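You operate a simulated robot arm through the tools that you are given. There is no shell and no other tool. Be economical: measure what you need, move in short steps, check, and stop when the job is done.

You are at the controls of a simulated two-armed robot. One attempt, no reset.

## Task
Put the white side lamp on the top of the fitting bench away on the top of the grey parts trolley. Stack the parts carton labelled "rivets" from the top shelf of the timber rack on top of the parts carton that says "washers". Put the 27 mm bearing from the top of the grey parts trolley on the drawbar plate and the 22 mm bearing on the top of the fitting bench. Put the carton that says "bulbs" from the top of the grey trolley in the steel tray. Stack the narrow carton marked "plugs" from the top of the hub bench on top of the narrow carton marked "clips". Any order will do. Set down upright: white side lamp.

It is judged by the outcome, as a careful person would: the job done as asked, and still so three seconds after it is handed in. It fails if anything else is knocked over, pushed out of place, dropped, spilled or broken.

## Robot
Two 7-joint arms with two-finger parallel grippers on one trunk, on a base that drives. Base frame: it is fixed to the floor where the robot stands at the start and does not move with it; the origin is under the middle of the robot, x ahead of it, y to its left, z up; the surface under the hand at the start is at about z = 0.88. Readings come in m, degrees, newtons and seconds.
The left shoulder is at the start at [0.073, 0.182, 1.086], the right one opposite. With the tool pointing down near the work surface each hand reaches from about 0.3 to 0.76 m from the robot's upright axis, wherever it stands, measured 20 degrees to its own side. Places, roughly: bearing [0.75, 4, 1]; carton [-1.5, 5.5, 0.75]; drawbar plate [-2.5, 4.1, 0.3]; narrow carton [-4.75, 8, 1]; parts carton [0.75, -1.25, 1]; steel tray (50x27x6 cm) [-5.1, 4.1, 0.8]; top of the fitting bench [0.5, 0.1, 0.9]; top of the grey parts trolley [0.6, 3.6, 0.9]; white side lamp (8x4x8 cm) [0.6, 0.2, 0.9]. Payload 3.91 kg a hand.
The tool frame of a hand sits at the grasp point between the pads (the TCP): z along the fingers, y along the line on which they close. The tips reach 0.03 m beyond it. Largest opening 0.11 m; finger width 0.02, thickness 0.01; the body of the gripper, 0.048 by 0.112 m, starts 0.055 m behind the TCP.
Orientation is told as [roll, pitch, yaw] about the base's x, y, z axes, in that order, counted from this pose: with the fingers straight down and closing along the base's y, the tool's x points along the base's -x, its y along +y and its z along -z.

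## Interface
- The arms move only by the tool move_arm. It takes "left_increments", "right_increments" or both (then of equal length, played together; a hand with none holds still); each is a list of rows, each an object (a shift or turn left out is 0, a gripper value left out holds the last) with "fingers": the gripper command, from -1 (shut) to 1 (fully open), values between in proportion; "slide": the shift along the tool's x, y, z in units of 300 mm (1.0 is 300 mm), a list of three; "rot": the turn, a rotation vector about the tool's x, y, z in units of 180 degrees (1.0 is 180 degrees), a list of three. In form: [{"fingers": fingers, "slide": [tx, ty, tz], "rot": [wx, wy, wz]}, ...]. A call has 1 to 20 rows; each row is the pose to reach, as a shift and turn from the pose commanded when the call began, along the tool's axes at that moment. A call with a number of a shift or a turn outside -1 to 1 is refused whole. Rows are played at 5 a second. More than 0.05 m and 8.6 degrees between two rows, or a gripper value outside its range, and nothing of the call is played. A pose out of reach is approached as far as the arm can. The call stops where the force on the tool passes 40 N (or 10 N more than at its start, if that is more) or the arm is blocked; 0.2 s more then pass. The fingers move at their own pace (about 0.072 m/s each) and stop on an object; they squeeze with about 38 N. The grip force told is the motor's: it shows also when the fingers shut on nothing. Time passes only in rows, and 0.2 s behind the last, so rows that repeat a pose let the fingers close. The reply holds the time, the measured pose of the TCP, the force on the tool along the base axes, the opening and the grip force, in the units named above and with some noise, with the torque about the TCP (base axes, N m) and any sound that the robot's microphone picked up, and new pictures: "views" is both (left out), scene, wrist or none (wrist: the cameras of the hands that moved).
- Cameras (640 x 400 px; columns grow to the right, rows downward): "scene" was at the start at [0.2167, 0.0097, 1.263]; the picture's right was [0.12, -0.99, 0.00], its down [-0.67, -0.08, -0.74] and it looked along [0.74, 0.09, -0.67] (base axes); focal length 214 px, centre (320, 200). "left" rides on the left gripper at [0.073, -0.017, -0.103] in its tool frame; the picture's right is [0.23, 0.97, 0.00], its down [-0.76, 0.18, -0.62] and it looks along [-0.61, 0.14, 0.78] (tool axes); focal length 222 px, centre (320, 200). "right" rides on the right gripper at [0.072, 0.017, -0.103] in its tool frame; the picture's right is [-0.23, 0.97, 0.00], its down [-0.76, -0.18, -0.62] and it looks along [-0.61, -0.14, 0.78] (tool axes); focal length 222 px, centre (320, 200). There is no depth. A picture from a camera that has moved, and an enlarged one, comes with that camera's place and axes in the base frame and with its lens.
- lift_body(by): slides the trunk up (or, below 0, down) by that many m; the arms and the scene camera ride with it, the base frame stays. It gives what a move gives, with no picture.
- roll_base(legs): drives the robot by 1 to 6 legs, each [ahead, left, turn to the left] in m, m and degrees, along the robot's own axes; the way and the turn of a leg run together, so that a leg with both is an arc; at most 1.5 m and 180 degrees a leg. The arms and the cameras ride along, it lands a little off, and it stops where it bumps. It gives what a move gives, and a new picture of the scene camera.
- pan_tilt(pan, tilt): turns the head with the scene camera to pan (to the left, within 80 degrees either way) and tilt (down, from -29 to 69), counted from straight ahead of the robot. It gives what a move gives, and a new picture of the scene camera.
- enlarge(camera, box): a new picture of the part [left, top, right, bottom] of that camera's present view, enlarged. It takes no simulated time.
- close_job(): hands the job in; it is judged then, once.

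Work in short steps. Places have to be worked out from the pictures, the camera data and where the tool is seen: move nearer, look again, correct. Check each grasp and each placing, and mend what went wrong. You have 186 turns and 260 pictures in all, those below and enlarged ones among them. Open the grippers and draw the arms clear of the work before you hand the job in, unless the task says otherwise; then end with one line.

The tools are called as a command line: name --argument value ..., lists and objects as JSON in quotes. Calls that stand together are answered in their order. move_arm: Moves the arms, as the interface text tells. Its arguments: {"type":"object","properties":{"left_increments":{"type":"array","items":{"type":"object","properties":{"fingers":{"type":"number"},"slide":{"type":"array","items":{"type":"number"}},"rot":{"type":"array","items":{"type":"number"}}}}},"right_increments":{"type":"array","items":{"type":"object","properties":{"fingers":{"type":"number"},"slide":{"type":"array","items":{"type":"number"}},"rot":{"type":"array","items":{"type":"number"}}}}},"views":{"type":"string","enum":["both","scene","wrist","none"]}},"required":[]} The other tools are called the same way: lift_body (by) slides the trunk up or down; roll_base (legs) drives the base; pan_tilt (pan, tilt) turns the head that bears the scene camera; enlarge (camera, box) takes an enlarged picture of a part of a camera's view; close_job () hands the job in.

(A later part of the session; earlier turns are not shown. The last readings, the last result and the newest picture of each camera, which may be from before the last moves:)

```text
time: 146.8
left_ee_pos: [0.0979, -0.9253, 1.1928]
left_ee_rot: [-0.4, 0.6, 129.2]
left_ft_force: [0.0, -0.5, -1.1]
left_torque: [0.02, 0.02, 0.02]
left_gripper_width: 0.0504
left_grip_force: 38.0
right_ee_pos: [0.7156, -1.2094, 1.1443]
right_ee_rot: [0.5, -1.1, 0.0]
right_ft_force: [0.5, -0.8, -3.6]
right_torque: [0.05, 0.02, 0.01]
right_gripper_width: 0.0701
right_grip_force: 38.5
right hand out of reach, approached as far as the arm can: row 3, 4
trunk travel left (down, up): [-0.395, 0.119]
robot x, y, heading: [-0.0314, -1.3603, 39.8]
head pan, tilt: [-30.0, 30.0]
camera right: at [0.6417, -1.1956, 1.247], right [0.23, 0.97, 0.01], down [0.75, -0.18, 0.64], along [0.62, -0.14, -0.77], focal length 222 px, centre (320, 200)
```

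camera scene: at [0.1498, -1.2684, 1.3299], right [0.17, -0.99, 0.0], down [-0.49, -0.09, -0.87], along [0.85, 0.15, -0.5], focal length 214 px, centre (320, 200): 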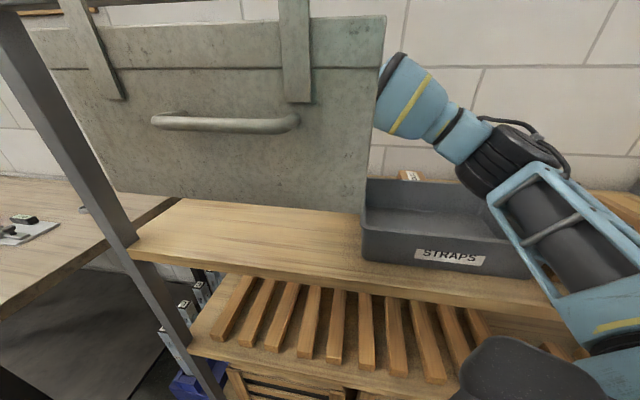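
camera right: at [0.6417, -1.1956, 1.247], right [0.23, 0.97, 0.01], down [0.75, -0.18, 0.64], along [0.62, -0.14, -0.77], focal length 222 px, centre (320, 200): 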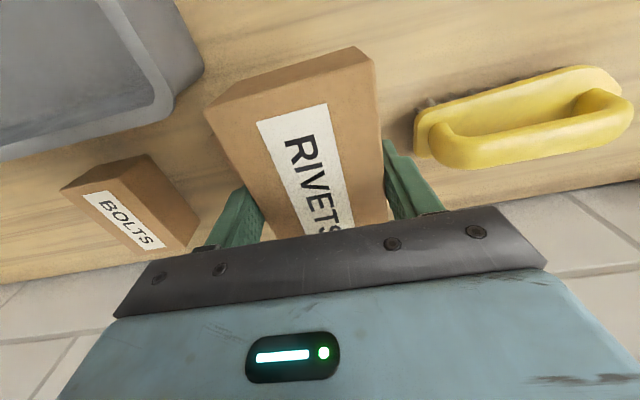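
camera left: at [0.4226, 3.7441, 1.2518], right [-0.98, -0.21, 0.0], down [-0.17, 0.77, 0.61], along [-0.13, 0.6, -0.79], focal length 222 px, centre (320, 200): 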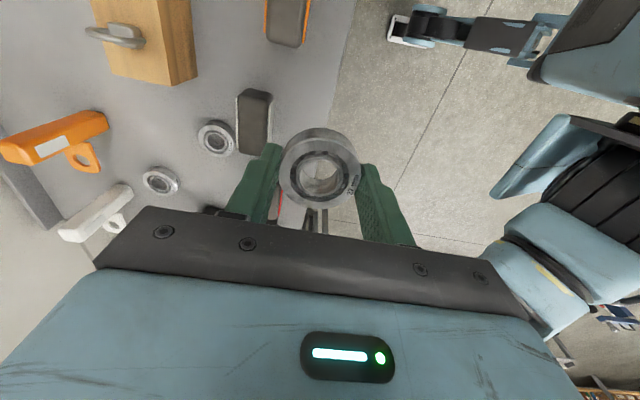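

The carton by the bin reads BOLTS; the other one at y≈−1.27 is hidden under my hand. I'm at the reach limit, so I nudge the base +5 cm in x, then shift the hand right to see that carton's label.

roll_base --legs '[[0.026, -0.047, 0]]'

move_arm --right_increments '[{"slide": [0.1, 0, -0.06]}, {"slide": [0.22, -0.08, -0.08]}, {"slide": [0.27, -0.2, -0.08]}, {"slide": [0.27, -0.33, -0.08]}, {"slide": [0.27, -0.46, -0.08]}, {"slide": [0.27, -0.57, -0.08]}]'

```text
time: 147.8
left_ee_pos: [0.1444, -0.9417, 1.1925]
left_ee_rot: [-0.4, 0.6, 129.4]
left_ft_force: [-0.5, 0.3, -2.2]
left_torque: [0.0, 0.03, 0.0]
left_gripper_width: 0.05
left_grip_force: 37.5
right_ee_pos: [0.7619, -1.2265, 1.1462]
right_ee_rot: [0.3, -1.2, 0.0]
right_ft_force: [0.9, -0.2, -2.0]
right_torque: [-0.03, -0.03, 0.01]
right_gripper_width: 0.0702
right_grip_force: 38.1
trunk travel left (down, up): [-0.395, 0.119]
robot x, y, heading: [0.0166, -1.3753, 40.0]
head pan, tilt: [-30.0, 30.0]
camera scene: at [0.1979, -1.2879, 1.3301], right [0.17, -0.99, 0.0], down [-0.49, -0.09, -0.87], along [0.85, 0.15, -0.5], focal length 214 px, centre (320, 200)
```

scene: 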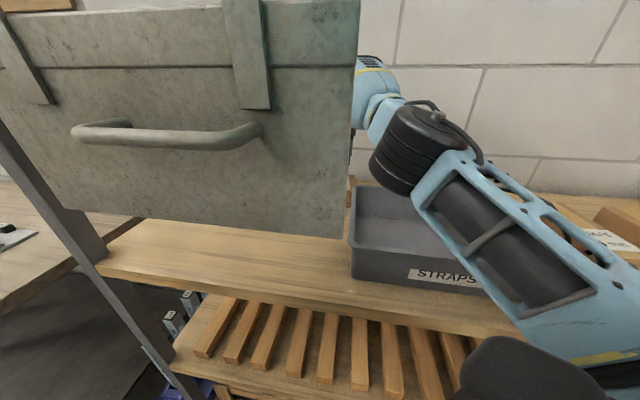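

```text
time: 149.2
left_ee_pos: [0.1446, -0.94, 1.1921]
left_ee_rot: [-0.3, 0.7, 129.3]
left_ft_force: [-0.4, -0.3, -2.1]
left_torque: [-0.04, 0.01, 0.01]
left_gripper_width: 0.0502
left_grip_force: 37.5
right_ee_pos: [0.7822, -1.3451, 1.2134]
right_ee_rot: [0.3, -1.2, 0.2]
right_ft_force: [-0.2, 0.0, -2.9]
right_torque: [-0.03, -0.01, 0.03]
right_gripper_width: 0.07
right_grip_force: 37.9
right hand out of reach, approached as far as the arm can: row 1, 2, 3, 4, 5, 6
trunk travel left (down, up): [-0.395, 0.119]
robot x, y, heading: [0.0172, -1.3784, 39.7]
head pan, tilt: [-30.0, 30.0]
camera scene: at [0.1977, -1.2876, 1.3301], right [0.17, -0.99, 0.0], down [-0.49, -0.09, -0.87], along [0.85, 0.15, -0.5], focal length 214 px, centre (320, 200)
camera right: at [0.7095, -1.3299, 1.3157], right [0.22, 0.97, 0.01], down [0.75, -0.18, 0.64], along [0.62, -0.14, -0.77], focal length 222 px, centre (320, 200)
```

scene: 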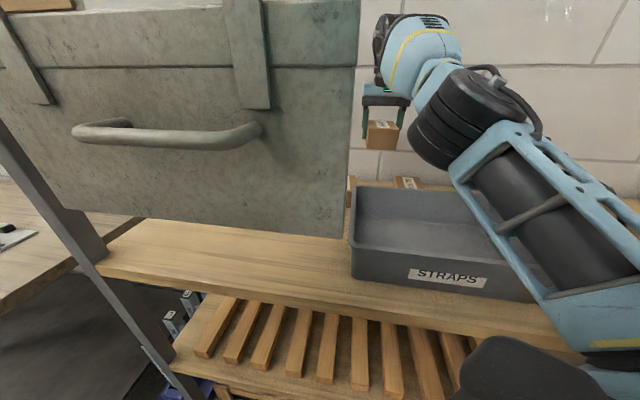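
right: 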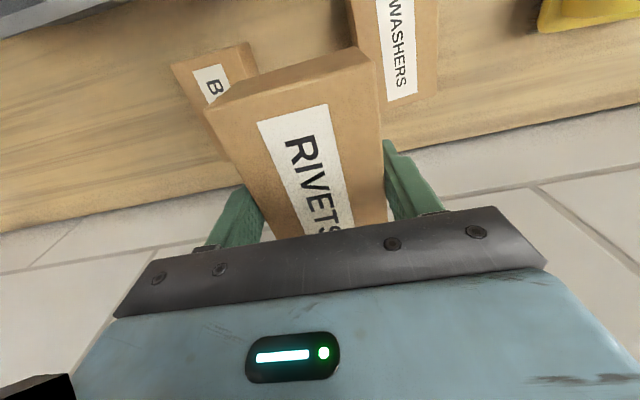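

WASHERS is confirmed, centred at about (0.747, −1.261). I bring the rivets carton over it, and check what pose results, since the last command was beyond reach.

move_arm --right_increments '[{"slide": [0.04, 0.09, 0.04]}, {"slide": [0.08, 0.18, 0.08]}, {"slide": [0.12, 0.28, 0.14]}]'

```text
time: 150.0
left_ee_pos: [0.145, -0.9399, 1.1924]
left_ee_rot: [-0.5, 0.7, 129.5]
left_ft_force: [0.3, -0.7, -1.9]
left_torque: [-0.02, 0.0, -0.01]
left_gripper_width: 0.0499
left_grip_force: 38.2
right_ee_pos: [0.761, -1.2497, 1.1775]
right_ee_rot: [0.2, -1.1, 0.1]
right_ft_force: [-0.4, 0.0, -3.3]
right_torque: [-0.02, -0.01, -0.02]
right_gripper_width: 0.0701
right_grip_force: 38.0
right hand out of reach, approached as far as the arm can: row 1, 2, 3
trunk travel left (down, up): [-0.395, 0.119]
robot x, y, heading: [0.018, -1.3778, 40.0]
head pan, tilt: [-30.0, 30.0]
camera scene: at [0.1979, -1.287, 1.33], right [0.17, -0.99, 0.0], down [-0.49, -0.09, -0.87], along [0.85, 0.15, -0.5], focal length 214 px, centre (320, 200)
camera right: at [0.6869, -1.2357, 1.279], right [0.23, 0.97, 0.01], down [0.75, -0.18, 0.64], along [0.62, -0.14, -0.77], focal length 222 px, centre (320, 200)
```

scene: 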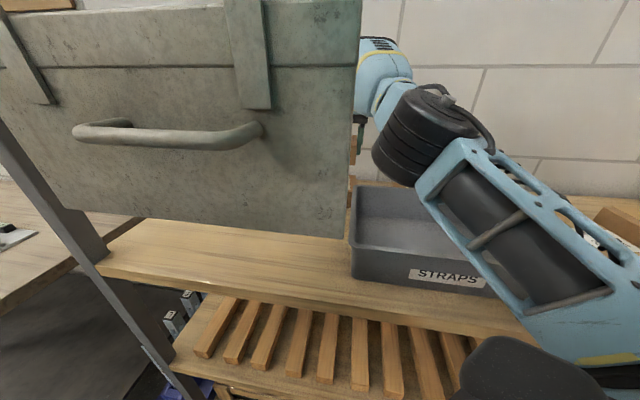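
right: 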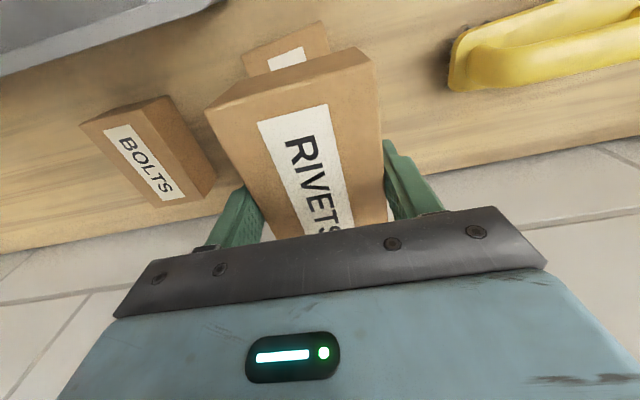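

Refined washers centre: (0.748, −1.264). I pull back slightly and shift right.

move_arm --right_increments '[{"slide": [0.05, -0.045, 0.03]}, {"slide": [0.1, -0.045, 0.06]}]' --views "none"

```text
time: 150.6
left_ee_pos: [0.1447, -0.9404, 1.1919]
left_ee_rot: [-0.4, 0.7, 129.3]
left_ft_force: [-0.4, -0.7, -2.0]
left_torque: [0.02, -0.01, -0.03]
left_gripper_width: 0.0501
left_grip_force: 38.1
right_ee_pos: [0.7645, -1.2535, 1.1793]
right_ee_rot: [0.8, -1.8, 0.0]
right_ft_force: [-0.2, 0.0, -2.8]
right_torque: [0.01, -0.04, 0.0]
right_gripper_width: 0.0698
right_grip_force: 37.9
right hand out of reach, approached as far as the arm can: row 1, 2
trunk travel left (down, up): [-0.395, 0.119]
robot x, y, heading: [0.0178, -1.3774, 39.9]
head pan, tilt: [-30.0, 30.0]
```

The arm seems stuck at a reach edge. I pull back clearly in x, staying at height, to recover a reachable command.

move_arm --right_increments '[{"slide": [0.1, 0, 0]}, {"slide": [0.2, 0, 0]}, {"slide": [0.3, 0, 0]}, {"slide": [0.3, 0, 0]}]' --views "none"

```text
time: 151.6
left_ee_pos: [0.1445, -0.9417, 1.1911]
left_ee_rot: [-0.4, 0.6, 129.5]
left_ft_force: [0.5, -0.3, -1.3]
left_torque: [-0.02, 0.01, 0.01]
left_gripper_width: 0.0501
left_grip_force: 38.2
right_ee_pos: [0.6737, -1.2549, 1.1773]
right_ee_rot: [0.3, -1.2, 0.1]
right_ft_force: [-0.1, -0.1, -2.8]
right_torque: [0.02, -0.02, -0.02]
right_gripper_width: 0.0698
right_grip_force: 38.6
trunk travel left (down, up): [-0.395, 0.119]
robot x, y, heading: [0.0209, -1.3768, 39.8]
head pan, tilt: [-30.0, 30.0]
```

Now I go forward to above the washers carton at (0.748, −1.264), lowering to z≈1.13.

move_arm --right_increments '[{"slide": [-0.08, -0.03, 0.03]}, {"slide": [-0.16, -0.03, 0.06]}, {"slide": [-0.247, -0.03, 0.08]}, {"slide": [-0.247, -0.03, 0.14]}]' --views "wrist"

```text
time: 152.6
left_ee_pos: [0.1459, -0.9426, 1.1927]
left_ee_rot: [-0.4, 0.6, 129.3]
left_ft_force: [0.9, -1.1, -1.5]
left_torque: [0.01, 0.0, 0.0]
left_gripper_width: 0.0502
left_grip_force: 38.0
right_ee_pos: [0.751, -1.2624, 1.1377]
right_ee_rot: [0.3, -1.2, 0.1]
right_ft_force: [-1.0, 0.1, -2.6]
right_torque: [-0.04, 0.0, -0.02]
right_gripper_width: 0.0696
right_grip_force: 37.9
trunk travel left (down, up): [-0.395, 0.119]
robot x, y, heading: [0.0166, -1.3784, 39.8]
head pan, tilt: [-30.0, 30.0]
camera right: at [0.6771, -1.248, 1.2397], right [0.22, 0.97, 0.01], down [0.75, -0.18, 0.64], along [0.62, -0.14, -0.77], focal length 222 px, centre (320, 200)
```

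right: 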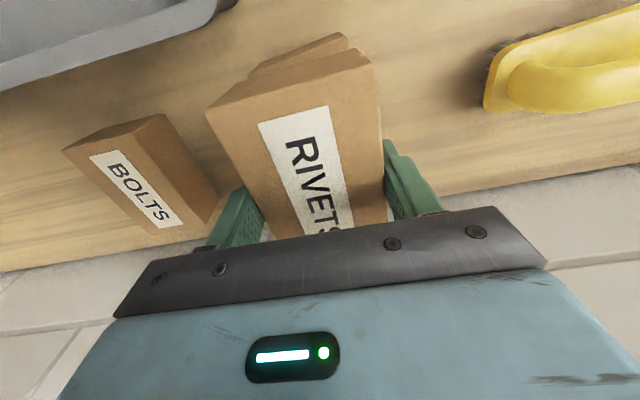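

Alignment is good within ~5 mm; I shift 5 mm right and lower toward contact (~1.105).

move_arm --right_increments '[{"slide": [0, -0.015, 0.04]}, {"slide": [0, -0.015, 0.08]}, {"slide": [0, -0.015, 0.095]}, {"slide": [0, -0.015, 0.105]}]' --views "none"

```text
time: 153.6
left_ee_pos: [0.1442, -0.9417, 1.1937]
left_ee_rot: [-0.5, 0.6, 129.3]
left_ft_force: [-0.1, 0.3, -2.7]
left_torque: [0.0, -0.03, 0.0]
left_gripper_width: 0.05
left_grip_force: 37.8
right_ee_pos: [0.7511, -1.2659, 1.1108]
right_ee_rot: [0.6, -1.5, 0.0]
right_ft_force: [6.5, 0.3, 20.3]
right_torque: [-0.73, 0.77, 0.29]
right_gripper_width: 0.07
right_grip_force: 38.0
trunk travel left (down, up): [-0.395, 0.119]
robot x, y, heading: [0.0168, -1.3796, 39.7]
head pan, tilt: [-30.0, 30.0]
```

It is in contact (20 N). I relieve a little, open, and rise straight up a few centimetres.

move_arm --right_increments '[{"slide": [0, 0, -0.012]}, {"fingers": 0.5, "slide": [0, 0, -0.012]}, {"fingers": 0.7, "slide": [0, 0, -0.012]}, {"fingers": 0.7, "slide": [0, 0, -0.012]}, {"slide": [0, 0, -0.08]}, {"slide": [0, 0, -0.18]}]' --views "wrist"

```text
time: 155.0
left_ee_pos: [0.1451, -0.9412, 1.1925]
left_ee_rot: [-0.4, 0.7, 129.3]
left_ft_force: [-0.6, -0.2, -1.2]
left_torque: [0.02, -0.02, -0.01]
left_gripper_width: 0.0499
left_grip_force: 38.2
right_ee_pos: [0.7478, -1.2675, 1.1602]
right_ee_rot: [0.3, -1.2, 0.1]
right_ft_force: [-0.1, 0.4, 0.3]
right_torque: [-0.02, 0.0, -0.01]
right_gripper_width: 0.0936
right_grip_force: 0.1
trunk travel left (down, up): [-0.395, 0.119]
robot x, y, heading: [0.0171, -1.3752, 39.7]
head pan, tilt: [-30.0, 30.0]
camera right: at [0.6746, -1.2528, 1.2621], right [0.22, 0.97, 0.01], down [0.75, -0.18, 0.64], along [0.62, -0.14, -0.77], focal length 222 px, centre (320, 200)
```

right: 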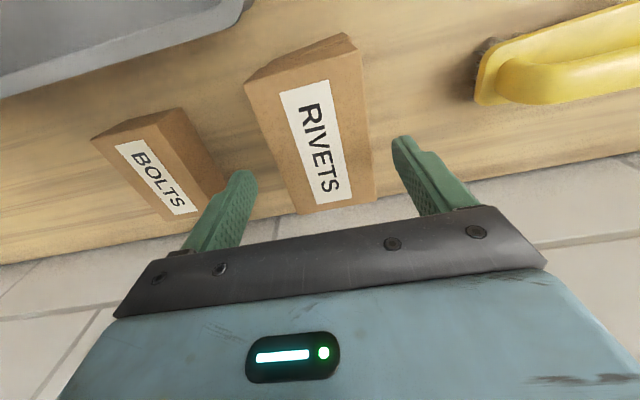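

The stack looks aligned. I retract the right hand back and right, and then back the base away.

move_arm --right_increments '[{"slide": [0, 0, -0.02]}, {"slide": [0.14, 0, -0.02]}, {"slide": [0.28, 0, -0.02]}, {"slide": [0.4, -0.08, -0.01]}, {"slide": [0.52, -0.17, 0]}, {"slide": [0.64, -0.26, 0.01]}, {"slide": [0.74, -0.36, 0.02]}, {"slide": [0.85, -0.45, 0.03]}]' --views "none"

roll_base --legs '[[-0.18, 0.15, 0]]'

```text
time: 156.8
left_ee_pos: [0.1442, -0.9413, 1.1931]
left_ee_rot: [-0.5, 0.7, 129.4]
left_ft_force: [-0.3, 0.1, -1.5]
left_torque: [0.03, 0.03, 0.01]
left_gripper_width: 0.0503
left_grip_force: 37.9
right_ee_pos: [0.4939, -1.4044, 1.1452]
right_ee_rot: [0.4, -1.3, 0.0]
right_ft_force: [-0.7, -0.9, 0.1]
right_torque: [0.03, 0.01, -0.04]
right_gripper_width: 0.0935
right_grip_force: 0.0
trunk travel left (down, up): [-0.395, 0.119]
robot x, y, heading: [0.0151, -1.3797, 40.1]
head pan, tilt: [-30.0, 30.0]
```

```text
time: 158.8
left_ee_pos: [-0.0866, -0.9421, 1.1923]
left_ee_rot: [-0.4, 0.7, 128.9]
left_ft_force: [-0.3, 0.0, -1.2]
left_torque: [0.0, 0.04, 0.01]
left_gripper_width: 0.0501
left_grip_force: 37.8
right_ee_pos: [0.2611, -1.4062, 1.1452]
right_ee_rot: [0.3, -1.2, -0.3]
right_ft_force: [-0.8, -0.5, -0.3]
right_torque: [0.0, 0.02, 0.03]
right_gripper_width: 0.0935
right_grip_force: 0.1
trunk travel left (down, up): [-0.395, 0.119]
robot x, y, heading: [-0.2164, -1.377, 39.5]
head pan, tilt: [-30.0, 30.0]
camera scene: at [-0.0361, -1.2889, 1.3302], right [0.16, -0.99, 0.0], down [-0.49, -0.08, -0.87], along [0.85, 0.14, -0.5], focal length 214 px, centre (320, 200)
```

scene: 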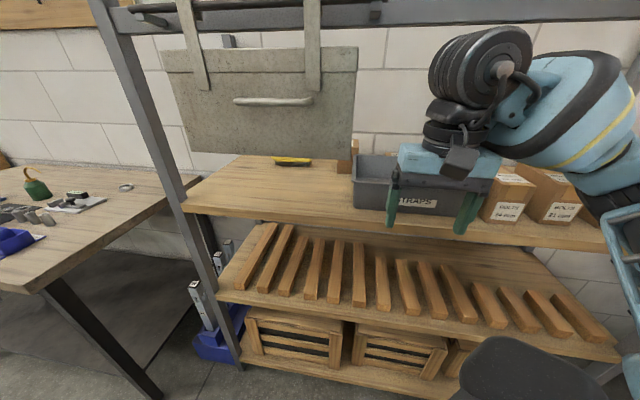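

The rack is in order and the stack is behind the sheet edge. I head to the drawbar plate: turn to face +y and drive along the aisle.

roll_base --legs '[[-0.17, 0.14, 0], [0, 0, 50.5], [1.5, 0, 0], [1.5, 0, 0], [0.3, 0, 0]]'

pan_tilt --pan 45 --tilt 20

```text
time: 174.4
left_ee_pos: [-0.7249, 1.44, 1.2016]
left_ee_rot: [-2.5, -0.2, -179.1]
left_ft_force: [0.8, 0.4, -1.1]
left_torque: [0.02, 0.01, -0.02]
left_gripper_width: 0.0503
left_grip_force: 38.1
right_ee_pos: [-0.1425, 1.4378, 1.1487]
right_ee_rot: [1.4, -1.6, 52.2]
right_ft_force: [0.0, 0.0, 1.0]
right_torque: [-0.01, 0.04, -0.01]
right_gripper_width: 0.0934
right_grip_force: 0.1
trunk travel left (down, up): [-0.395, 0.119]
robot x, y, heading: [-0.4691, 1.0983, 91.7]
head pan, tilt: [-30.0, 30.0]
stopped in leg 4: the robot was blocked; the commanded pose is now the measured one
camera scene: at [-0.4149, 1.2703, 1.333], right [0.88, -0.47, -0.02], down [-0.24, -0.43, -0.87], along [0.4, 0.77, -0.49], focal length 214 px, centre (320, 200)
```

scene: 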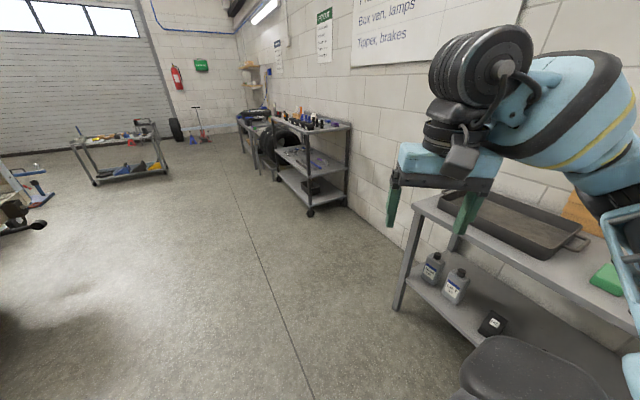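

```text
time: 175.8
left_ee_pos: [-0.7238, 1.4403, 1.2013]
left_ee_rot: [-2.3, -0.3, -179.4]
left_ft_force: [0.0, -0.6, -1.3]
left_torque: [0.01, 0.01, 0.01]
left_gripper_width: 0.0503
left_grip_force: 38.1
right_ee_pos: [-0.1429, 1.4358, 1.1493]
right_ee_rot: [1.6, -1.9, 51.9]
right_ft_force: [0.3, -0.1, 0.5]
right_torque: [0.01, -0.01, -0.02]
right_gripper_width: 0.0936
right_grip_force: 0.0
trunk travel left (down, up): [-0.395, 0.119]
robot x, y, heading: [-0.4676, 1.1001, 91.8]
head pan, tilt: [45.0, 20.0]
camera scene: at [-0.5265, 1.2513, 1.3501], right [0.69, 0.73, 0.01], down [0.24, -0.22, -0.95], along [-0.69, 0.65, -0.32], focal length 214 px, centre (320, 200)
```

scene: 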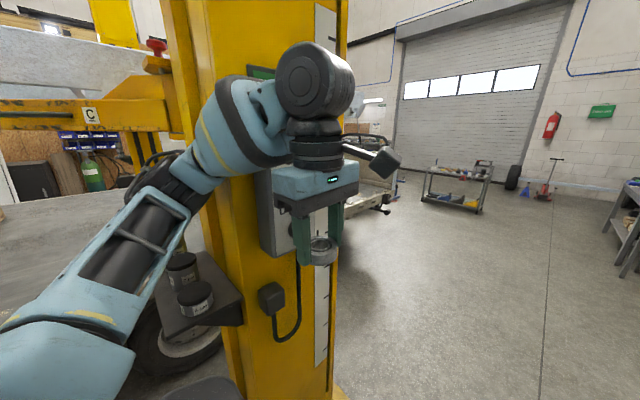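

The left hand touched the yellow post and the base stopped. Nothing looks knocked over, so I back slightly and move right away from it.

roll_base --legs '[[-0.03, -0.03, 0], [0, -0.27, -1.7]]'

```text
time: 179.4
left_ee_pos: [-0.421, 1.4455, 1.1922]
left_ee_rot: [-1.0, 0.3, 179.1]
left_ft_force: [-0.3, -0.4, -1.4]
left_torque: [0.01, 0.02, -0.02]
left_gripper_width: 0.0503
left_grip_force: 38.0
right_ee_pos: [0.1591, 1.4228, 1.1445]
right_ee_rot: [0.4, -1.2, 50.4]
right_ft_force: [-0.8, 1.0, 0.0]
right_torque: [-0.02, -0.03, -0.01]
right_gripper_width: 0.0933
right_grip_force: 0.1
trunk travel left (down, up): [-0.395, 0.119]
robot x, y, heading: [-0.1661, 1.0703, 90.0]
head pan, tilt: [45.0, 20.0]
camera scene: at [-0.2305, 1.2538, 1.3462], right [0.71, 0.71, 0.0], down [0.24, -0.24, -0.94], along [-0.66, 0.66, -0.34], focal length 214 px, centre (320, 200)
```

scene: 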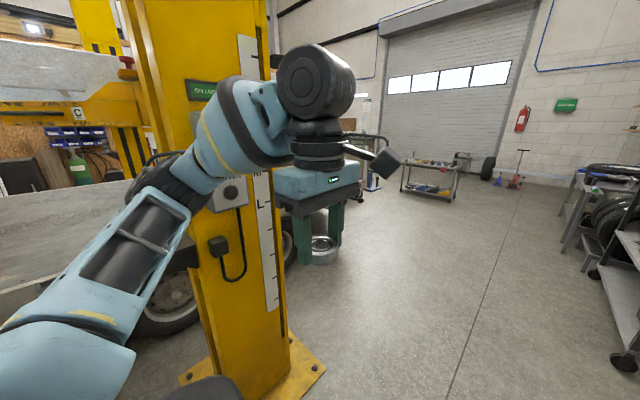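

The post is clear now. I drive on 1.5 m and look left toward the trailer's drawbar.

roll_base --legs '[[1.5, 0, 0], [0.4, 0, 0]]'

pan_tilt --pan 70 --tilt 20

```text
time: 188.9
left_ee_pos: [-0.3789, 3.3506, 1.1917]
left_ee_rot: [-1.0, 0.3, 177.7]
left_ft_force: [-0.8, 0.7, -1.3]
left_torque: [-0.06, 0.01, -0.01]
left_gripper_width: 0.0501
left_grip_force: 37.9
right_ee_pos: [0.2026, 3.3122, 1.1449]
right_ee_rot: [0.4, -1.3, 48.7]
right_ft_force: [-0.7, 0.1, 0.0]
right_torque: [-0.02, 0.0, 0.0]
right_gripper_width: 0.0935
right_grip_force: 0.1
trunk travel left (down, up): [-0.395, 0.119]
robot x, y, heading: [-0.1323, 2.9709, 88.7]
head pan, tilt: [45.0, 20.0]
camera scene: at [-0.1918, 3.154, 1.3462], right [0.72, 0.69, 0.0], down [0.24, -0.25, -0.94], along [-0.65, 0.68, -0.34], focal length 214 px, centre (320, 200)
```

scene: 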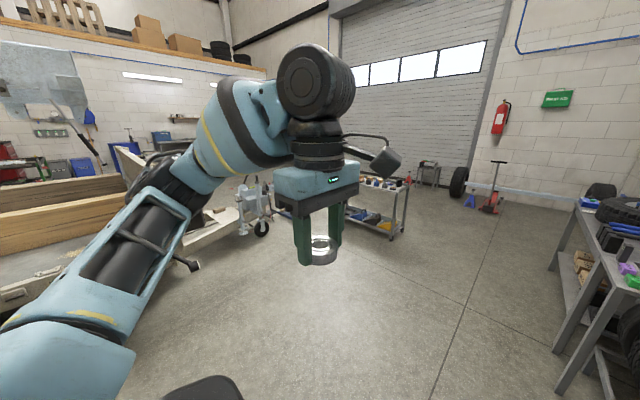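

```text
time: 189.8
left_ee_pos: [-0.3779, 3.3494, 1.1923]
left_ee_rot: [-0.9, 0.3, 177.7]
left_ft_force: [0.0, -0.1, -1.3]
left_torque: [-0.01, 0.01, 0.04]
left_gripper_width: 0.05
left_grip_force: 37.9
right_ee_pos: [0.2018, 3.3124, 1.1461]
right_ee_rot: [0.4, -1.3, 48.8]
right_ft_force: [-0.6, 0.7, 0.1]
right_torque: [0.03, -0.02, 0.02]
right_gripper_width: 0.0935
right_grip_force: 0.1
trunk travel left (down, up): [-0.395, 0.119]
robot x, y, heading: [-0.1297, 2.9685, 88.6]
head pan, tilt: [70.0, 20.0]
camera scene: at [-0.2143, 3.1203, 1.3462], right [0.37, 0.93, 0.0], down [0.32, -0.13, -0.94], along [-0.87, 0.34, -0.34], focal length 214 px, centre (320, 200)
```

scene: 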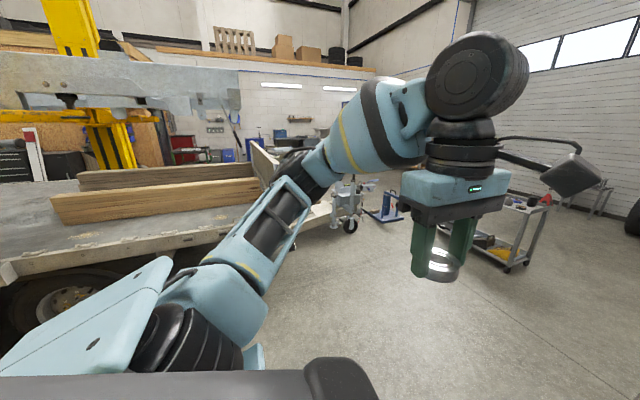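

The jockey wheel stands near (−2.43, 4.41), so the drawbar plate is just this side of it. I drive to about (−0.45, 4.1) and turn to face −x.

roll_base --legs '[[0.2, 0.3, 0], [0.9, 0, 0], [0, 0, 91.3]]'

pan_tilt --pan 0 --tilt 25

```text
time: 201.2
left_ee_pos: [-0.7727, 3.8206, 1.1912]
left_ee_rot: [-0.9, 0.3, -90.2]
left_ft_force: [-0.8, 0.3, -1.3]
left_torque: [0.01, -0.03, 0.01]
left_gripper_width: 0.05
left_grip_force: 37.7
right_ee_pos: [-0.7568, 4.4026, 1.1457]
right_ee_rot: [0.3, -1.3, 141.0]
right_ft_force: [-0.6, 0.3, -0.5]
right_torque: [0.03, 0.01, -0.03]
right_gripper_width: 0.094
right_grip_force: 0.2
trunk travel left (down, up): [-0.395, 0.119]
robot x, y, heading: [-0.4048, 4.078, -179.4]
head pan, tilt: [70.0, 20.0]
camera scene: at [-0.5479, 3.9904, 1.3462], right [-0.94, 0.33, 0.0], down [0.11, 0.32, -0.94], along [-0.31, -0.89, -0.34], focal length 214 px, centre (320, 200)
```

scene: 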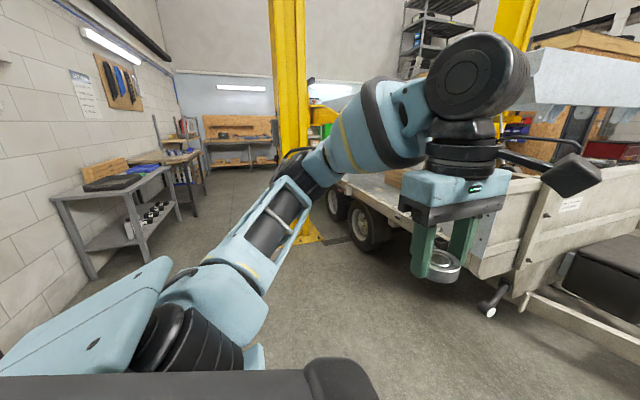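

```text
time: 202.6
left_ee_pos: [-0.7722, 3.8209, 1.1918]
left_ee_rot: [-0.9, 0.2, -90.2]
left_ft_force: [-1.1, -0.2, -2.2]
left_torque: [0.01, 0.03, 0.02]
left_gripper_width: 0.0502
left_grip_force: 37.7
right_ee_pos: [-0.7579, 4.4025, 1.1455]
right_ee_rot: [0.4, -1.3, 141.0]
right_ft_force: [0.2, 0.4, -0.7]
right_torque: [-0.02, 0.03, -0.01]
right_gripper_width: 0.0933
right_grip_force: 0.1
trunk travel left (down, up): [-0.395, 0.119]
robot x, y, heading: [-0.4015, 4.0813, -179.6]
head pan, tilt: [0.0, 25.0]
camera scene: at [-0.6092, 4.0771, 1.3381], right [-0.01, 1.0, 0.0], down [0.42, 0.01, -0.91], along [-0.91, -0.01, -0.42], focal length 214 px, centre (320, 200)
```

scene: 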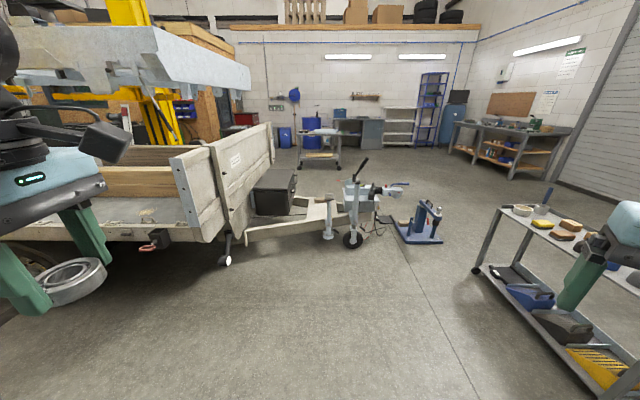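

I zoom in on the drawbar area.

enlarge --camera "scene" --box '[220, 150, 460, 280]'

```text
2.67 times, centred on (340, 215) of scene
camera zoom: at [-0.6092, 4.0771, 1.3381], right [-0.01, 1.0, 0.0], down [0.42, 0.01, -0.91], along [-0.91, -0.01, -0.42], focal length 572 px, centre (267, 160)
```

zoom: 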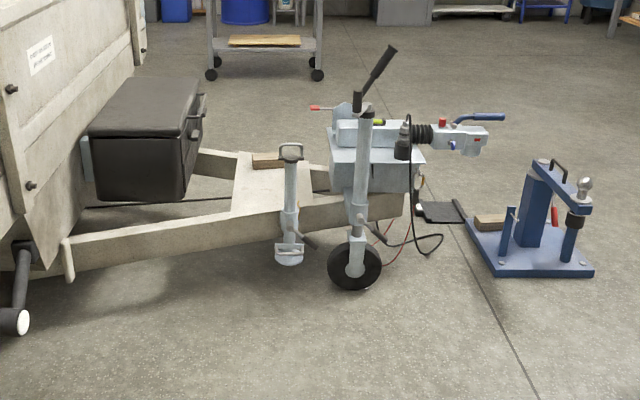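

The plate sits on the A-frame at about (−2.4, 4.0), behind the prop stand. I drive closer and look down on it.

roll_base --legs '[[1.0, 0, 0]]'

pan_tilt --pan 5 --tilt 45

```text
time: 207.7
left_ee_pos: [-1.7557, 3.7948, 1.1924]
left_ee_rot: [-0.9, 0.3, -89.2]
left_ft_force: [-0.9, 0.3, -1.7]
left_torque: [0.02, 0.0, 0.02]
left_gripper_width: 0.0499
left_grip_force: 38.2
right_ee_pos: [-1.7486, 4.3784, 1.1464]
right_ee_rot: [0.4, -1.3, 141.9]
right_ft_force: [0.1, 0.0, -0.1]
right_torque: [0.01, -0.03, 0.02]
right_gripper_width: 0.0938
right_grip_force: 0.1
trunk travel left (down, up): [-0.395, 0.119]
robot x, y, heading: [-1.3894, 4.0615, -178.4]
head pan, tilt: [0.0, 25.0]
camera scene: at [-1.5954, 4.0553, 1.3381], right [-0.03, 1.0, 0.0], down [0.42, 0.01, -0.91], along [-0.91, -0.02, -0.42], focal length 214 px, centre (320, 200)
```

scene: 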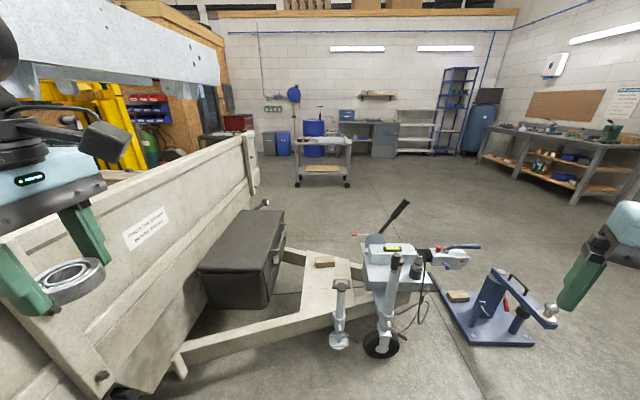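

```text
time: 208.6
left_ee_pos: [-1.7552, 3.7971, 1.1914]
left_ee_rot: [-0.9, 0.3, -89.3]
left_ft_force: [0.8, -0.8, -2.0]
left_torque: [0.0, 0.04, 0.04]
left_gripper_width: 0.0503
left_grip_force: 38.1
right_ee_pos: [-1.7484, 4.3789, 1.1457]
right_ee_rot: [0.3, -1.3, 141.7]
right_ft_force: [0.2, -0.1, -0.2]
right_torque: [-0.01, 0.0, 0.01]
right_gripper_width: 0.0935
right_grip_force: 0.0
trunk travel left (down, up): [-0.395, 0.119]
robot x, y, heading: [-1.3889, 4.0592, -178.5]
head pan, tilt: [5.0, 45.0]
camera scene: at [-1.5838, 4.0485, 1.3076], right [-0.11, 0.99, 0.0], down [0.7, 0.08, -0.71], along [-0.7, -0.08, -0.71], focal length 214 px, centre (320, 200)
```

scene: 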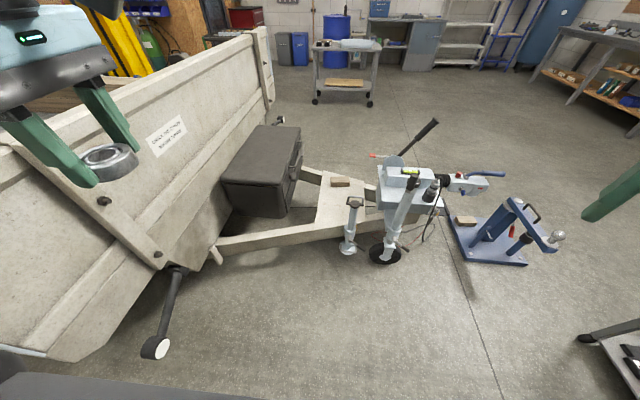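

The plate's top is at z≈0.35, centred about (−2.5, 4.05), with a wood block at its far end. I tuck the right hand back and up, then move in to x≈−1.78, y≈4.17.

move_arm --right_increments '[{"slide": [0.05, -0.1, -0.1]}, {"slide": [0.1, -0.2, -0.2]}, {"slide": [0.15, -0.3, -0.3]}]' --views "none"

roll_base --legs '[[0.38, -0.12, -1.5]]'

pan_tilt --pan 10 --tilt 55

```text
time: 209.4
left_ee_pos: [-1.7538, 3.7957, 1.1915]
left_ee_rot: [-0.8, 0.3, -89.3]
left_ft_force: [0.6, 0.4, -1.5]
left_torque: [0.04, -0.01, -0.01]
left_gripper_width: 0.0504
left_grip_force: 38.0
right_ee_pos: [-1.6733, 4.3731, 1.1992]
right_ee_rot: [0.4, -1.2, 141.8]
right_ft_force: [0.4, 0.3, 0.7]
right_torque: [0.02, 0.01, -0.02]
right_gripper_width: 0.0936
right_grip_force: 0.1
right hand out of reach, approached as far as the arm can: row 2, 3
trunk travel left (down, up): [-0.395, 0.119]
robot x, y, heading: [-1.3886, 4.0598, -178.5]
head pan, tilt: [5.0, 45.0]
```

```text
time: 211.9
left_ee_pos: [-2.1465, 3.9197, 1.1921]
left_ee_rot: [-0.9, 0.2, -90.8]
left_ft_force: [0.3, -1.0, -1.6]
left_torque: [0.01, -0.02, -0.04]
left_gripper_width: 0.05
left_grip_force: 38.0
right_ee_pos: [-2.05, 4.4943, 1.1997]
right_ee_rot: [0.6, -1.3, 140.4]
right_ft_force: [-0.5, 0.9, -0.5]
right_torque: [-0.03, -0.02, 0.02]
right_gripper_width: 0.0935
right_grip_force: 0.0
trunk travel left (down, up): [-0.395, 0.119]
robot x, y, heading: [-1.7729, 4.1767, -180.1]
head pan, tilt: [5.0, 45.0]
camera scene: at [-1.9683, 4.1671, 1.3075], right [-0.09, 1.0, 0.0], down [0.7, 0.06, -0.71], along [-0.7, -0.06, -0.71], focal length 214 px, centre (320, 200)
```

scene: 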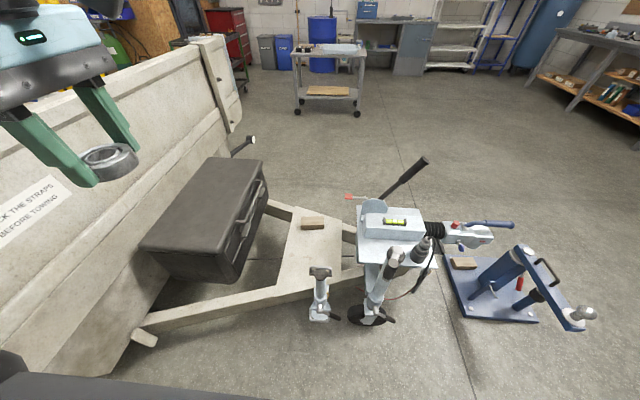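

```text
time: 212.6
left_ee_pos: [-2.1454, 3.919, 1.1914]
left_ee_rot: [-0.9, 0.3, -90.8]
left_ft_force: [0.0, -0.3, -2.0]
left_torque: [-0.01, 0.02, 0.04]
left_gripper_width: 0.05
left_grip_force: 38.0
right_ee_pos: [-2.0496, 4.4939, 1.199]
right_ee_rot: [0.5, -1.3, 140.2]
right_ft_force: [-0.7, -0.9, 0.6]
right_torque: [-0.02, 0.0, -0.02]
right_gripper_width: 0.0933
right_grip_force: 0.0
trunk travel left (down, up): [-0.395, 0.119]
robot x, y, heading: [-1.7701, 4.1737, -180.3]
head pan, tilt: [10.0, 55.0]
camera scene: at [-1.9581, 4.1616, 1.2942], right [-0.17, 0.98, 0.0], down [0.81, 0.14, -0.57], along [-0.57, -0.1, -0.82], focal length 214 px, centre (320, 200)
```

scene: 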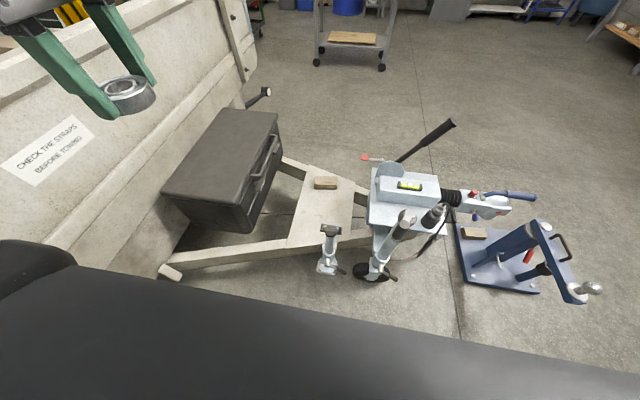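

The plate spans about x −2.40…−2.77, y 3.94…4.20 at z≈0.31; the stand top is at (−2.34, 4.13, 0.56). I move in 5 cm more and lower the trunk.

roll_base --legs '[[0.05, 0, 0]]'

lift_body --by -0.38

pan_tilt --pan 10 --tilt 45

```text
time: 213.5
left_ee_pos: [-2.1944, 3.9201, 1.1918]
left_ee_rot: [-1.0, 0.3, -90.9]
left_ft_force: [-0.8, -1.3, -2.1]
left_torque: [0.0, 0.02, 0.03]
left_gripper_width: 0.0499
left_grip_force: 38.0
right_ee_pos: [-2.0988, 4.4938, 1.1997]
right_ee_rot: [0.5, -1.3, 140.2]
right_ft_force: [-0.4, 0.2, -0.5]
right_torque: [-0.04, -0.05, 0.01]
right_gripper_width: 0.0934
right_grip_force: 0.0
trunk travel left (down, up): [-0.395, 0.119]
robot x, y, heading: [-1.8246, 4.175, -180.0]
head pan, tilt: [10.0, 55.0]
camera scene: at [-2.0075, 4.1616, 1.2941], right [-0.17, 0.98, 0.0], down [0.81, 0.14, -0.57], along [-0.56, -0.1, -0.82], focal length 214 px, centre (320, 200)
```

scene: 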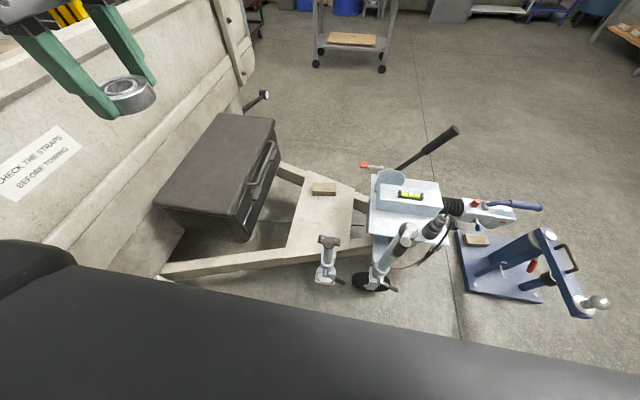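

```text
time: 217.2
left_ee_pos: [-2.1941, 3.9187, 0.8125]
left_ee_rot: [-1.0, 0.2, -90.8]
left_ft_force: [0.2, -0.5, -1.5]
left_torque: [0.01, 0.01, 0.01]
left_gripper_width: 0.05
left_grip_force: 37.8
right_ee_pos: [-2.196, 4.493, 0.7438]
right_ee_rot: [-12.0, 13.6, 138.9]
right_ft_force: [0.1, 0.1, -0.8]
right_torque: [-0.03, 0.0, -0.01]
right_gripper_width: 0.0935
right_grip_force: 0.0
trunk travel left (down, up): [-0.015, 0.499]
robot x, y, heading: [-1.8227, 4.1761, -179.9]
head pan, tilt: [10.0, 55.0]
```

```text
time: 217.9
left_ee_pos: [-2.1942, 3.9202, 0.8115]
left_ee_rot: [-0.8, 0.3, -90.8]
left_ft_force: [-0.4, 0.3, -1.1]
left_torque: [-0.01, -0.02, -0.01]
left_gripper_width: 0.0501
left_grip_force: 37.8
right_ee_pos: [-2.1956, 4.4928, 0.7436]
right_ee_rot: [-12.1, 13.7, 138.9]
right_ft_force: [0.5, 0.0, -0.2]
right_torque: [0.01, -0.02, 0.02]
right_gripper_width: 0.0933
right_grip_force: 0.1
trunk travel left (down, up): [-0.015, 0.499]
robot x, y, heading: [-1.8195, 4.173, -180.1]
head pan, tilt: [10.0, 45.0]
camera scene: at [-2.1439, 4.1599, 0.9016], right [-0.17, 0.98, 0.0], down [0.7, 0.12, -0.71], along [-0.7, -0.12, -0.71], focal length 214 px, centre (320, 200)
```

scene: 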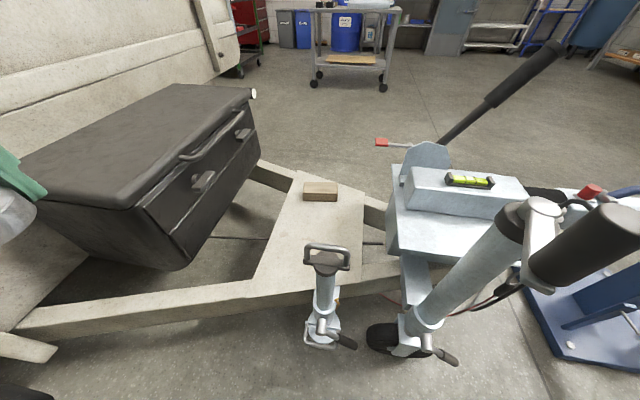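

From this view the plate centre lies near (−2.5, 4.03). I bring the left hand diagonally down over it to z≈0.54.

move_arm --left_increments '[{"slide": [0.06, -0.11, 0.08]}, {"slide": [0.12, -0.22, 0.16]}, {"slide": [0.18, -0.33, 0.25]}, {"slide": [0.24, -0.44, 0.35]}, {"slide": [0.29, -0.55, 0.45]}, {"slide": [0.333, -0.66, 0.56]}, {"slide": [0.333, -0.77, 0.67]}, {"slide": [0.333, -0.88, 0.78]}, {"slide": [0.333, -0.986, 0.88]}]'

```text
time: 219.9
left_ee_pos: [-2.4952, 4.0248, 0.5526]
left_ee_rot: [-0.9, 0.2, -90.9]
left_ft_force: [0.0, -0.1, -1.2]
left_torque: [0.0, 0.0, -0.02]
left_gripper_width: 0.0504
left_grip_force: 38.1
right_ee_pos: [-2.1967, 4.4935, 0.7449]
right_ee_rot: [-12.1, 13.7, 139.0]
right_ft_force: [-0.8, 0.3, 1.0]
right_torque: [-0.03, 0.01, -0.01]
right_gripper_width: 0.0932
right_grip_force: 0.0
trunk travel left (down, up): [-0.015, 0.499]
robot x, y, heading: [-1.8244, 4.1772, -180.1]
head pan, tilt: [10.0, 45.0]
camera scene: at [-2.1442, 4.16, 0.9016], right [-0.17, 0.98, 0.0], down [0.7, 0.12, -0.71], along [-0.7, -0.12, -0.71], focal length 214 px, centre (320, 200)
camera left: at [-2.5092, 4.0971, 0.6566], right [0.98, 0.21, -0.01], down [0.18, -0.77, 0.62], along [0.12, -0.61, -0.79], focal length 222 px, centre (320, 200)
```

scene: 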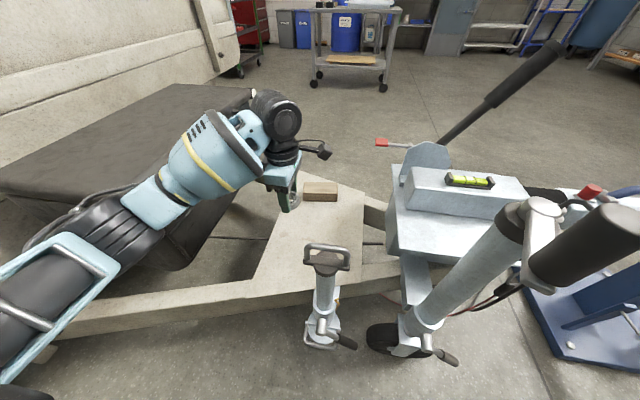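
left: 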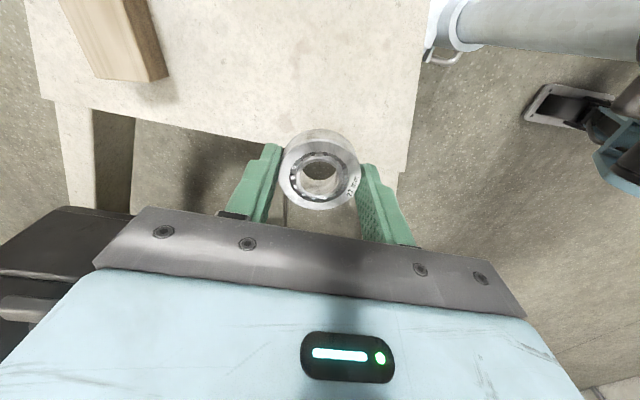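

The plate edges check out: the TCP is ~10 cm inside the −y edge. I lower to z≈0.385.

move_arm --left_increments '[{"slide": [0.03, 0, 0.14]}, {"slide": [0.05, 0, 0.28]}, {"slide": [0.05, 0, 0.42]}, {"slide": [0.05, 0, 0.52]}, {"slide": [0.05, 0, 0.56]}]' --views "wrist"

```text
time: 221.1
left_ee_pos: [-2.4971, 4.0416, 0.3835]
left_ee_rot: [-0.9, 0.1, -90.8]
left_ft_force: [1.0, 0.5, -2.0]
left_torque: [0.0, -0.03, -0.02]
left_gripper_width: 0.0502
left_grip_force: 37.5
right_ee_pos: [-2.1954, 4.4934, 0.7437]
right_ee_rot: [-12.2, 13.8, 138.9]
right_ft_force: [-0.7, -0.7, -0.8]
right_torque: [-0.01, 0.02, -0.01]
right_gripper_width: 0.0932
right_grip_force: 0.1
trunk travel left (down, up): [-0.015, 0.499]
robot x, y, heading: [-1.8237, 4.1767, -180.1]
head pan, tilt: [10.0, 45.0]
camera left: at [-2.511, 4.1141, 0.4874], right [0.98, 0.21, -0.01], down [0.18, -0.77, 0.62], along [0.12, -0.61, -0.79], focal length 222 px, centre (320, 200)
```

left: 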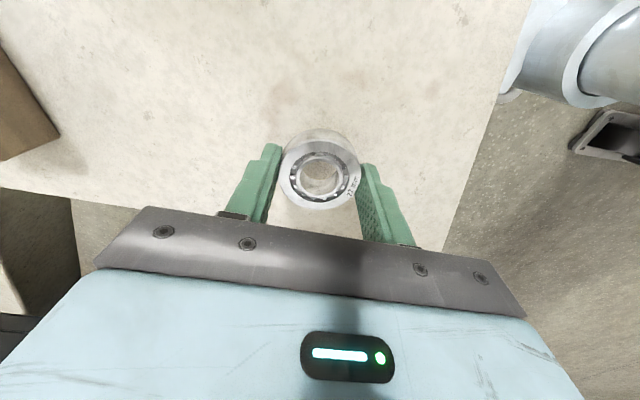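

Over the plate, not touching yet. I step down in 4 mm increments.

move_arm --left_increments '[{"slide": [0, 0, 0.013]}, {"slide": [0, 0, 0.026]}, {"slide": [0, 0, 0.039]}, {"slide": [0, 0, 0.047]}]' --views "none"

```text
time: 222.1
left_ee_pos: [-2.4949, 4.0409, 0.3706]
left_ee_rot: [-1.0, 0.3, -90.9]
left_ft_force: [-1.0, -0.3, -2.0]
left_torque: [-0.02, 0.02, 0.04]
left_gripper_width: 0.0503
left_grip_force: 38.3
right_ee_pos: [-2.1967, 4.4931, 0.7443]
right_ee_rot: [-12.1, 13.8, 138.9]
right_ft_force: [0.8, 0.5, 0.2]
right_torque: [0.0, -0.01, -0.03]
right_gripper_width: 0.0934
right_grip_force: 0.0
trunk travel left (down, up): [-0.015, 0.499]
robot x, y, heading: [-1.8172, 4.1777, -179.6]
head pan, tilt: [10.0, 45.0]
```

move_arm --left_increments '[{"slide": [0, 0, 0.013]}, {"slide": [0, 0, 0.026]}, {"slide": [0, 0, 0.036]}, {"slide": [0, 0, 0.044]}]' --views "wrist"

```text
time: 223.1
left_ee_pos: [-2.4958, 4.0415, 0.3585]
left_ee_rot: [-0.9, 0.3, -90.8]
left_ft_force: [0.0, 0.1, -1.4]
left_torque: [-0.03, 0.01, 0.02]
left_gripper_width: 0.0501
left_grip_force: 38.4
right_ee_pos: [-2.1957, 4.4924, 0.7451]
right_ee_rot: [-12.1, 13.8, 138.9]
right_ft_force: [0.2, -0.3, 0.1]
right_torque: [0.02, 0.03, 0.0]
right_gripper_width: 0.0934
right_grip_force: 0.1
trunk travel left (down, up): [-0.015, 0.499]
robot x, y, heading: [-1.8184, 4.1754, -179.8]
head pan, tilt: [10.0, 45.0]
camera left: at [-2.5105, 4.1141, 0.4616], right [0.98, 0.21, -0.01], down [0.18, -0.77, 0.62], along [0.12, -0.6, -0.79], focal length 222 px, centre (320, 200)
```

left: 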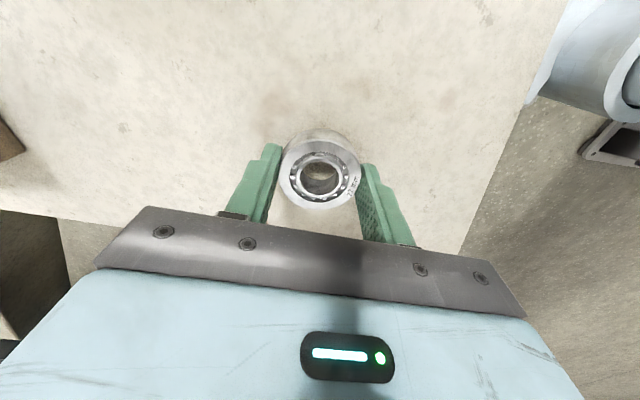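

The gap (shadow) is shrinking but still no contact, so I continue down.

move_arm --left_increments '[{"slide": [0, 0, 0.013]}, {"slide": [0, 0, 0.026]}, {"slide": [0, 0, 0.036]}, {"slide": [0, 0, 0.046]}, {"slide": [0, 0, 0.055]}]' --views "none"

```text
time: 224.3
left_ee_pos: [-2.4977, 4.0417, 0.3467]
left_ee_rot: [-1.3, 0.3, -90.9]
left_ft_force: [11.6, -4.0, 38.0]
left_torque: [-0.14, -1.47, -0.06]
left_gripper_width: 0.0503
left_grip_force: 38.1
right_ee_pos: [-2.1934, 4.4928, 0.7447]
right_ee_rot: [-12.0, 13.6, 139.0]
right_ft_force: [0.5, 0.4, 0.0]
right_torque: [-0.01, 0.03, 0.05]
right_gripper_width: 0.0936
right_grip_force: 0.1
trunk travel left (down, up): [-0.015, 0.499]
robot x, y, heading: [-1.8203, 4.1751, -180.0]
head pan, tilt: [10.0, 45.0]
```

Contact at z≈0.347. I relieve the load, open and rise.

move_arm --left_increments '[{"slide": [0, 0, -0.014]}, {"fingers": 0.1, "slide": [0, 0, -0.014]}, {"fingers": 0.4, "slide": [0, 0, -0.014]}, {"fingers": 0.4, "slide": [0, 0, -0.014]}, {"slide": [0, 0, -0.1]}, {"slide": [0, 0, -0.25]}, {"slide": [0, 0, -0.4]}, {"slide": [0, 0, -0.55]}]'

```text
time: 226.1
left_ee_pos: [-2.4916, 4.0406, 0.5052]
left_ee_rot: [-0.8, 0.2, -90.7]
left_ft_force: [-0.4, 0.7, 0.1]
left_torque: [0.01, 0.02, 0.01]
left_gripper_width: 0.0771
left_grip_force: 0.2
right_ee_pos: [-2.1954, 4.4926, 0.7436]
right_ee_rot: [-12.1, 13.7, 138.9]
right_ft_force: [0.9, 0.1, 0.1]
right_torque: [-0.02, -0.01, 0.03]
right_gripper_width: 0.0934
right_grip_force: 0.0
trunk travel left (down, up): [-0.015, 0.499]
robot x, y, heading: [-1.8208, 4.1756, -180.3]
head pan, tilt: [10.0, 45.0]
camera scene: at [-2.1438, 4.16, 0.9017], right [-0.17, 0.98, 0.0], down [0.7, 0.12, -0.71], along [-0.7, -0.12, -0.71], focal length 214 px, centre (320, 200)
camera left: at [-2.5067, 4.1142, 0.6078], right [0.98, 0.21, -0.01], down [0.18, -0.77, 0.62], along [0.12, -0.61, -0.79], focal length 222 px, centre (320, 200)
```

scene: 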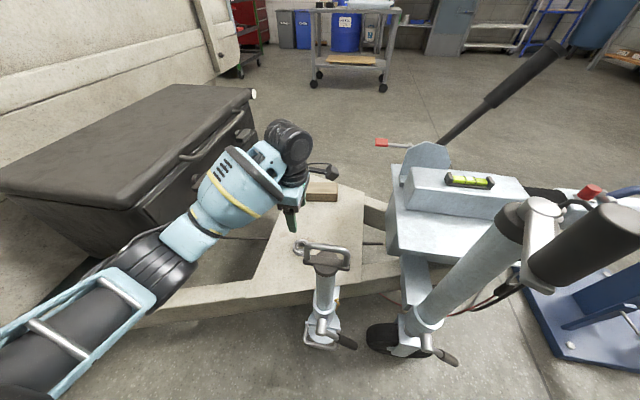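
left: 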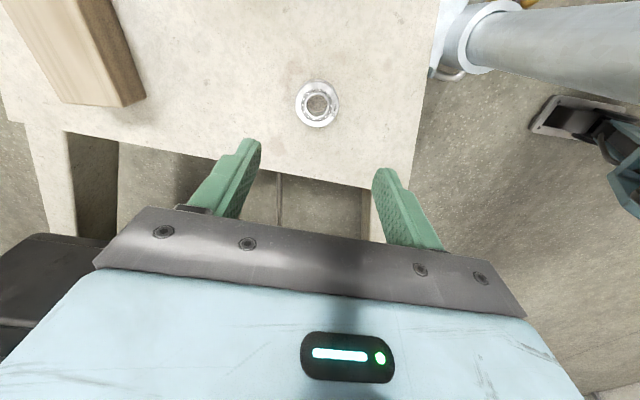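

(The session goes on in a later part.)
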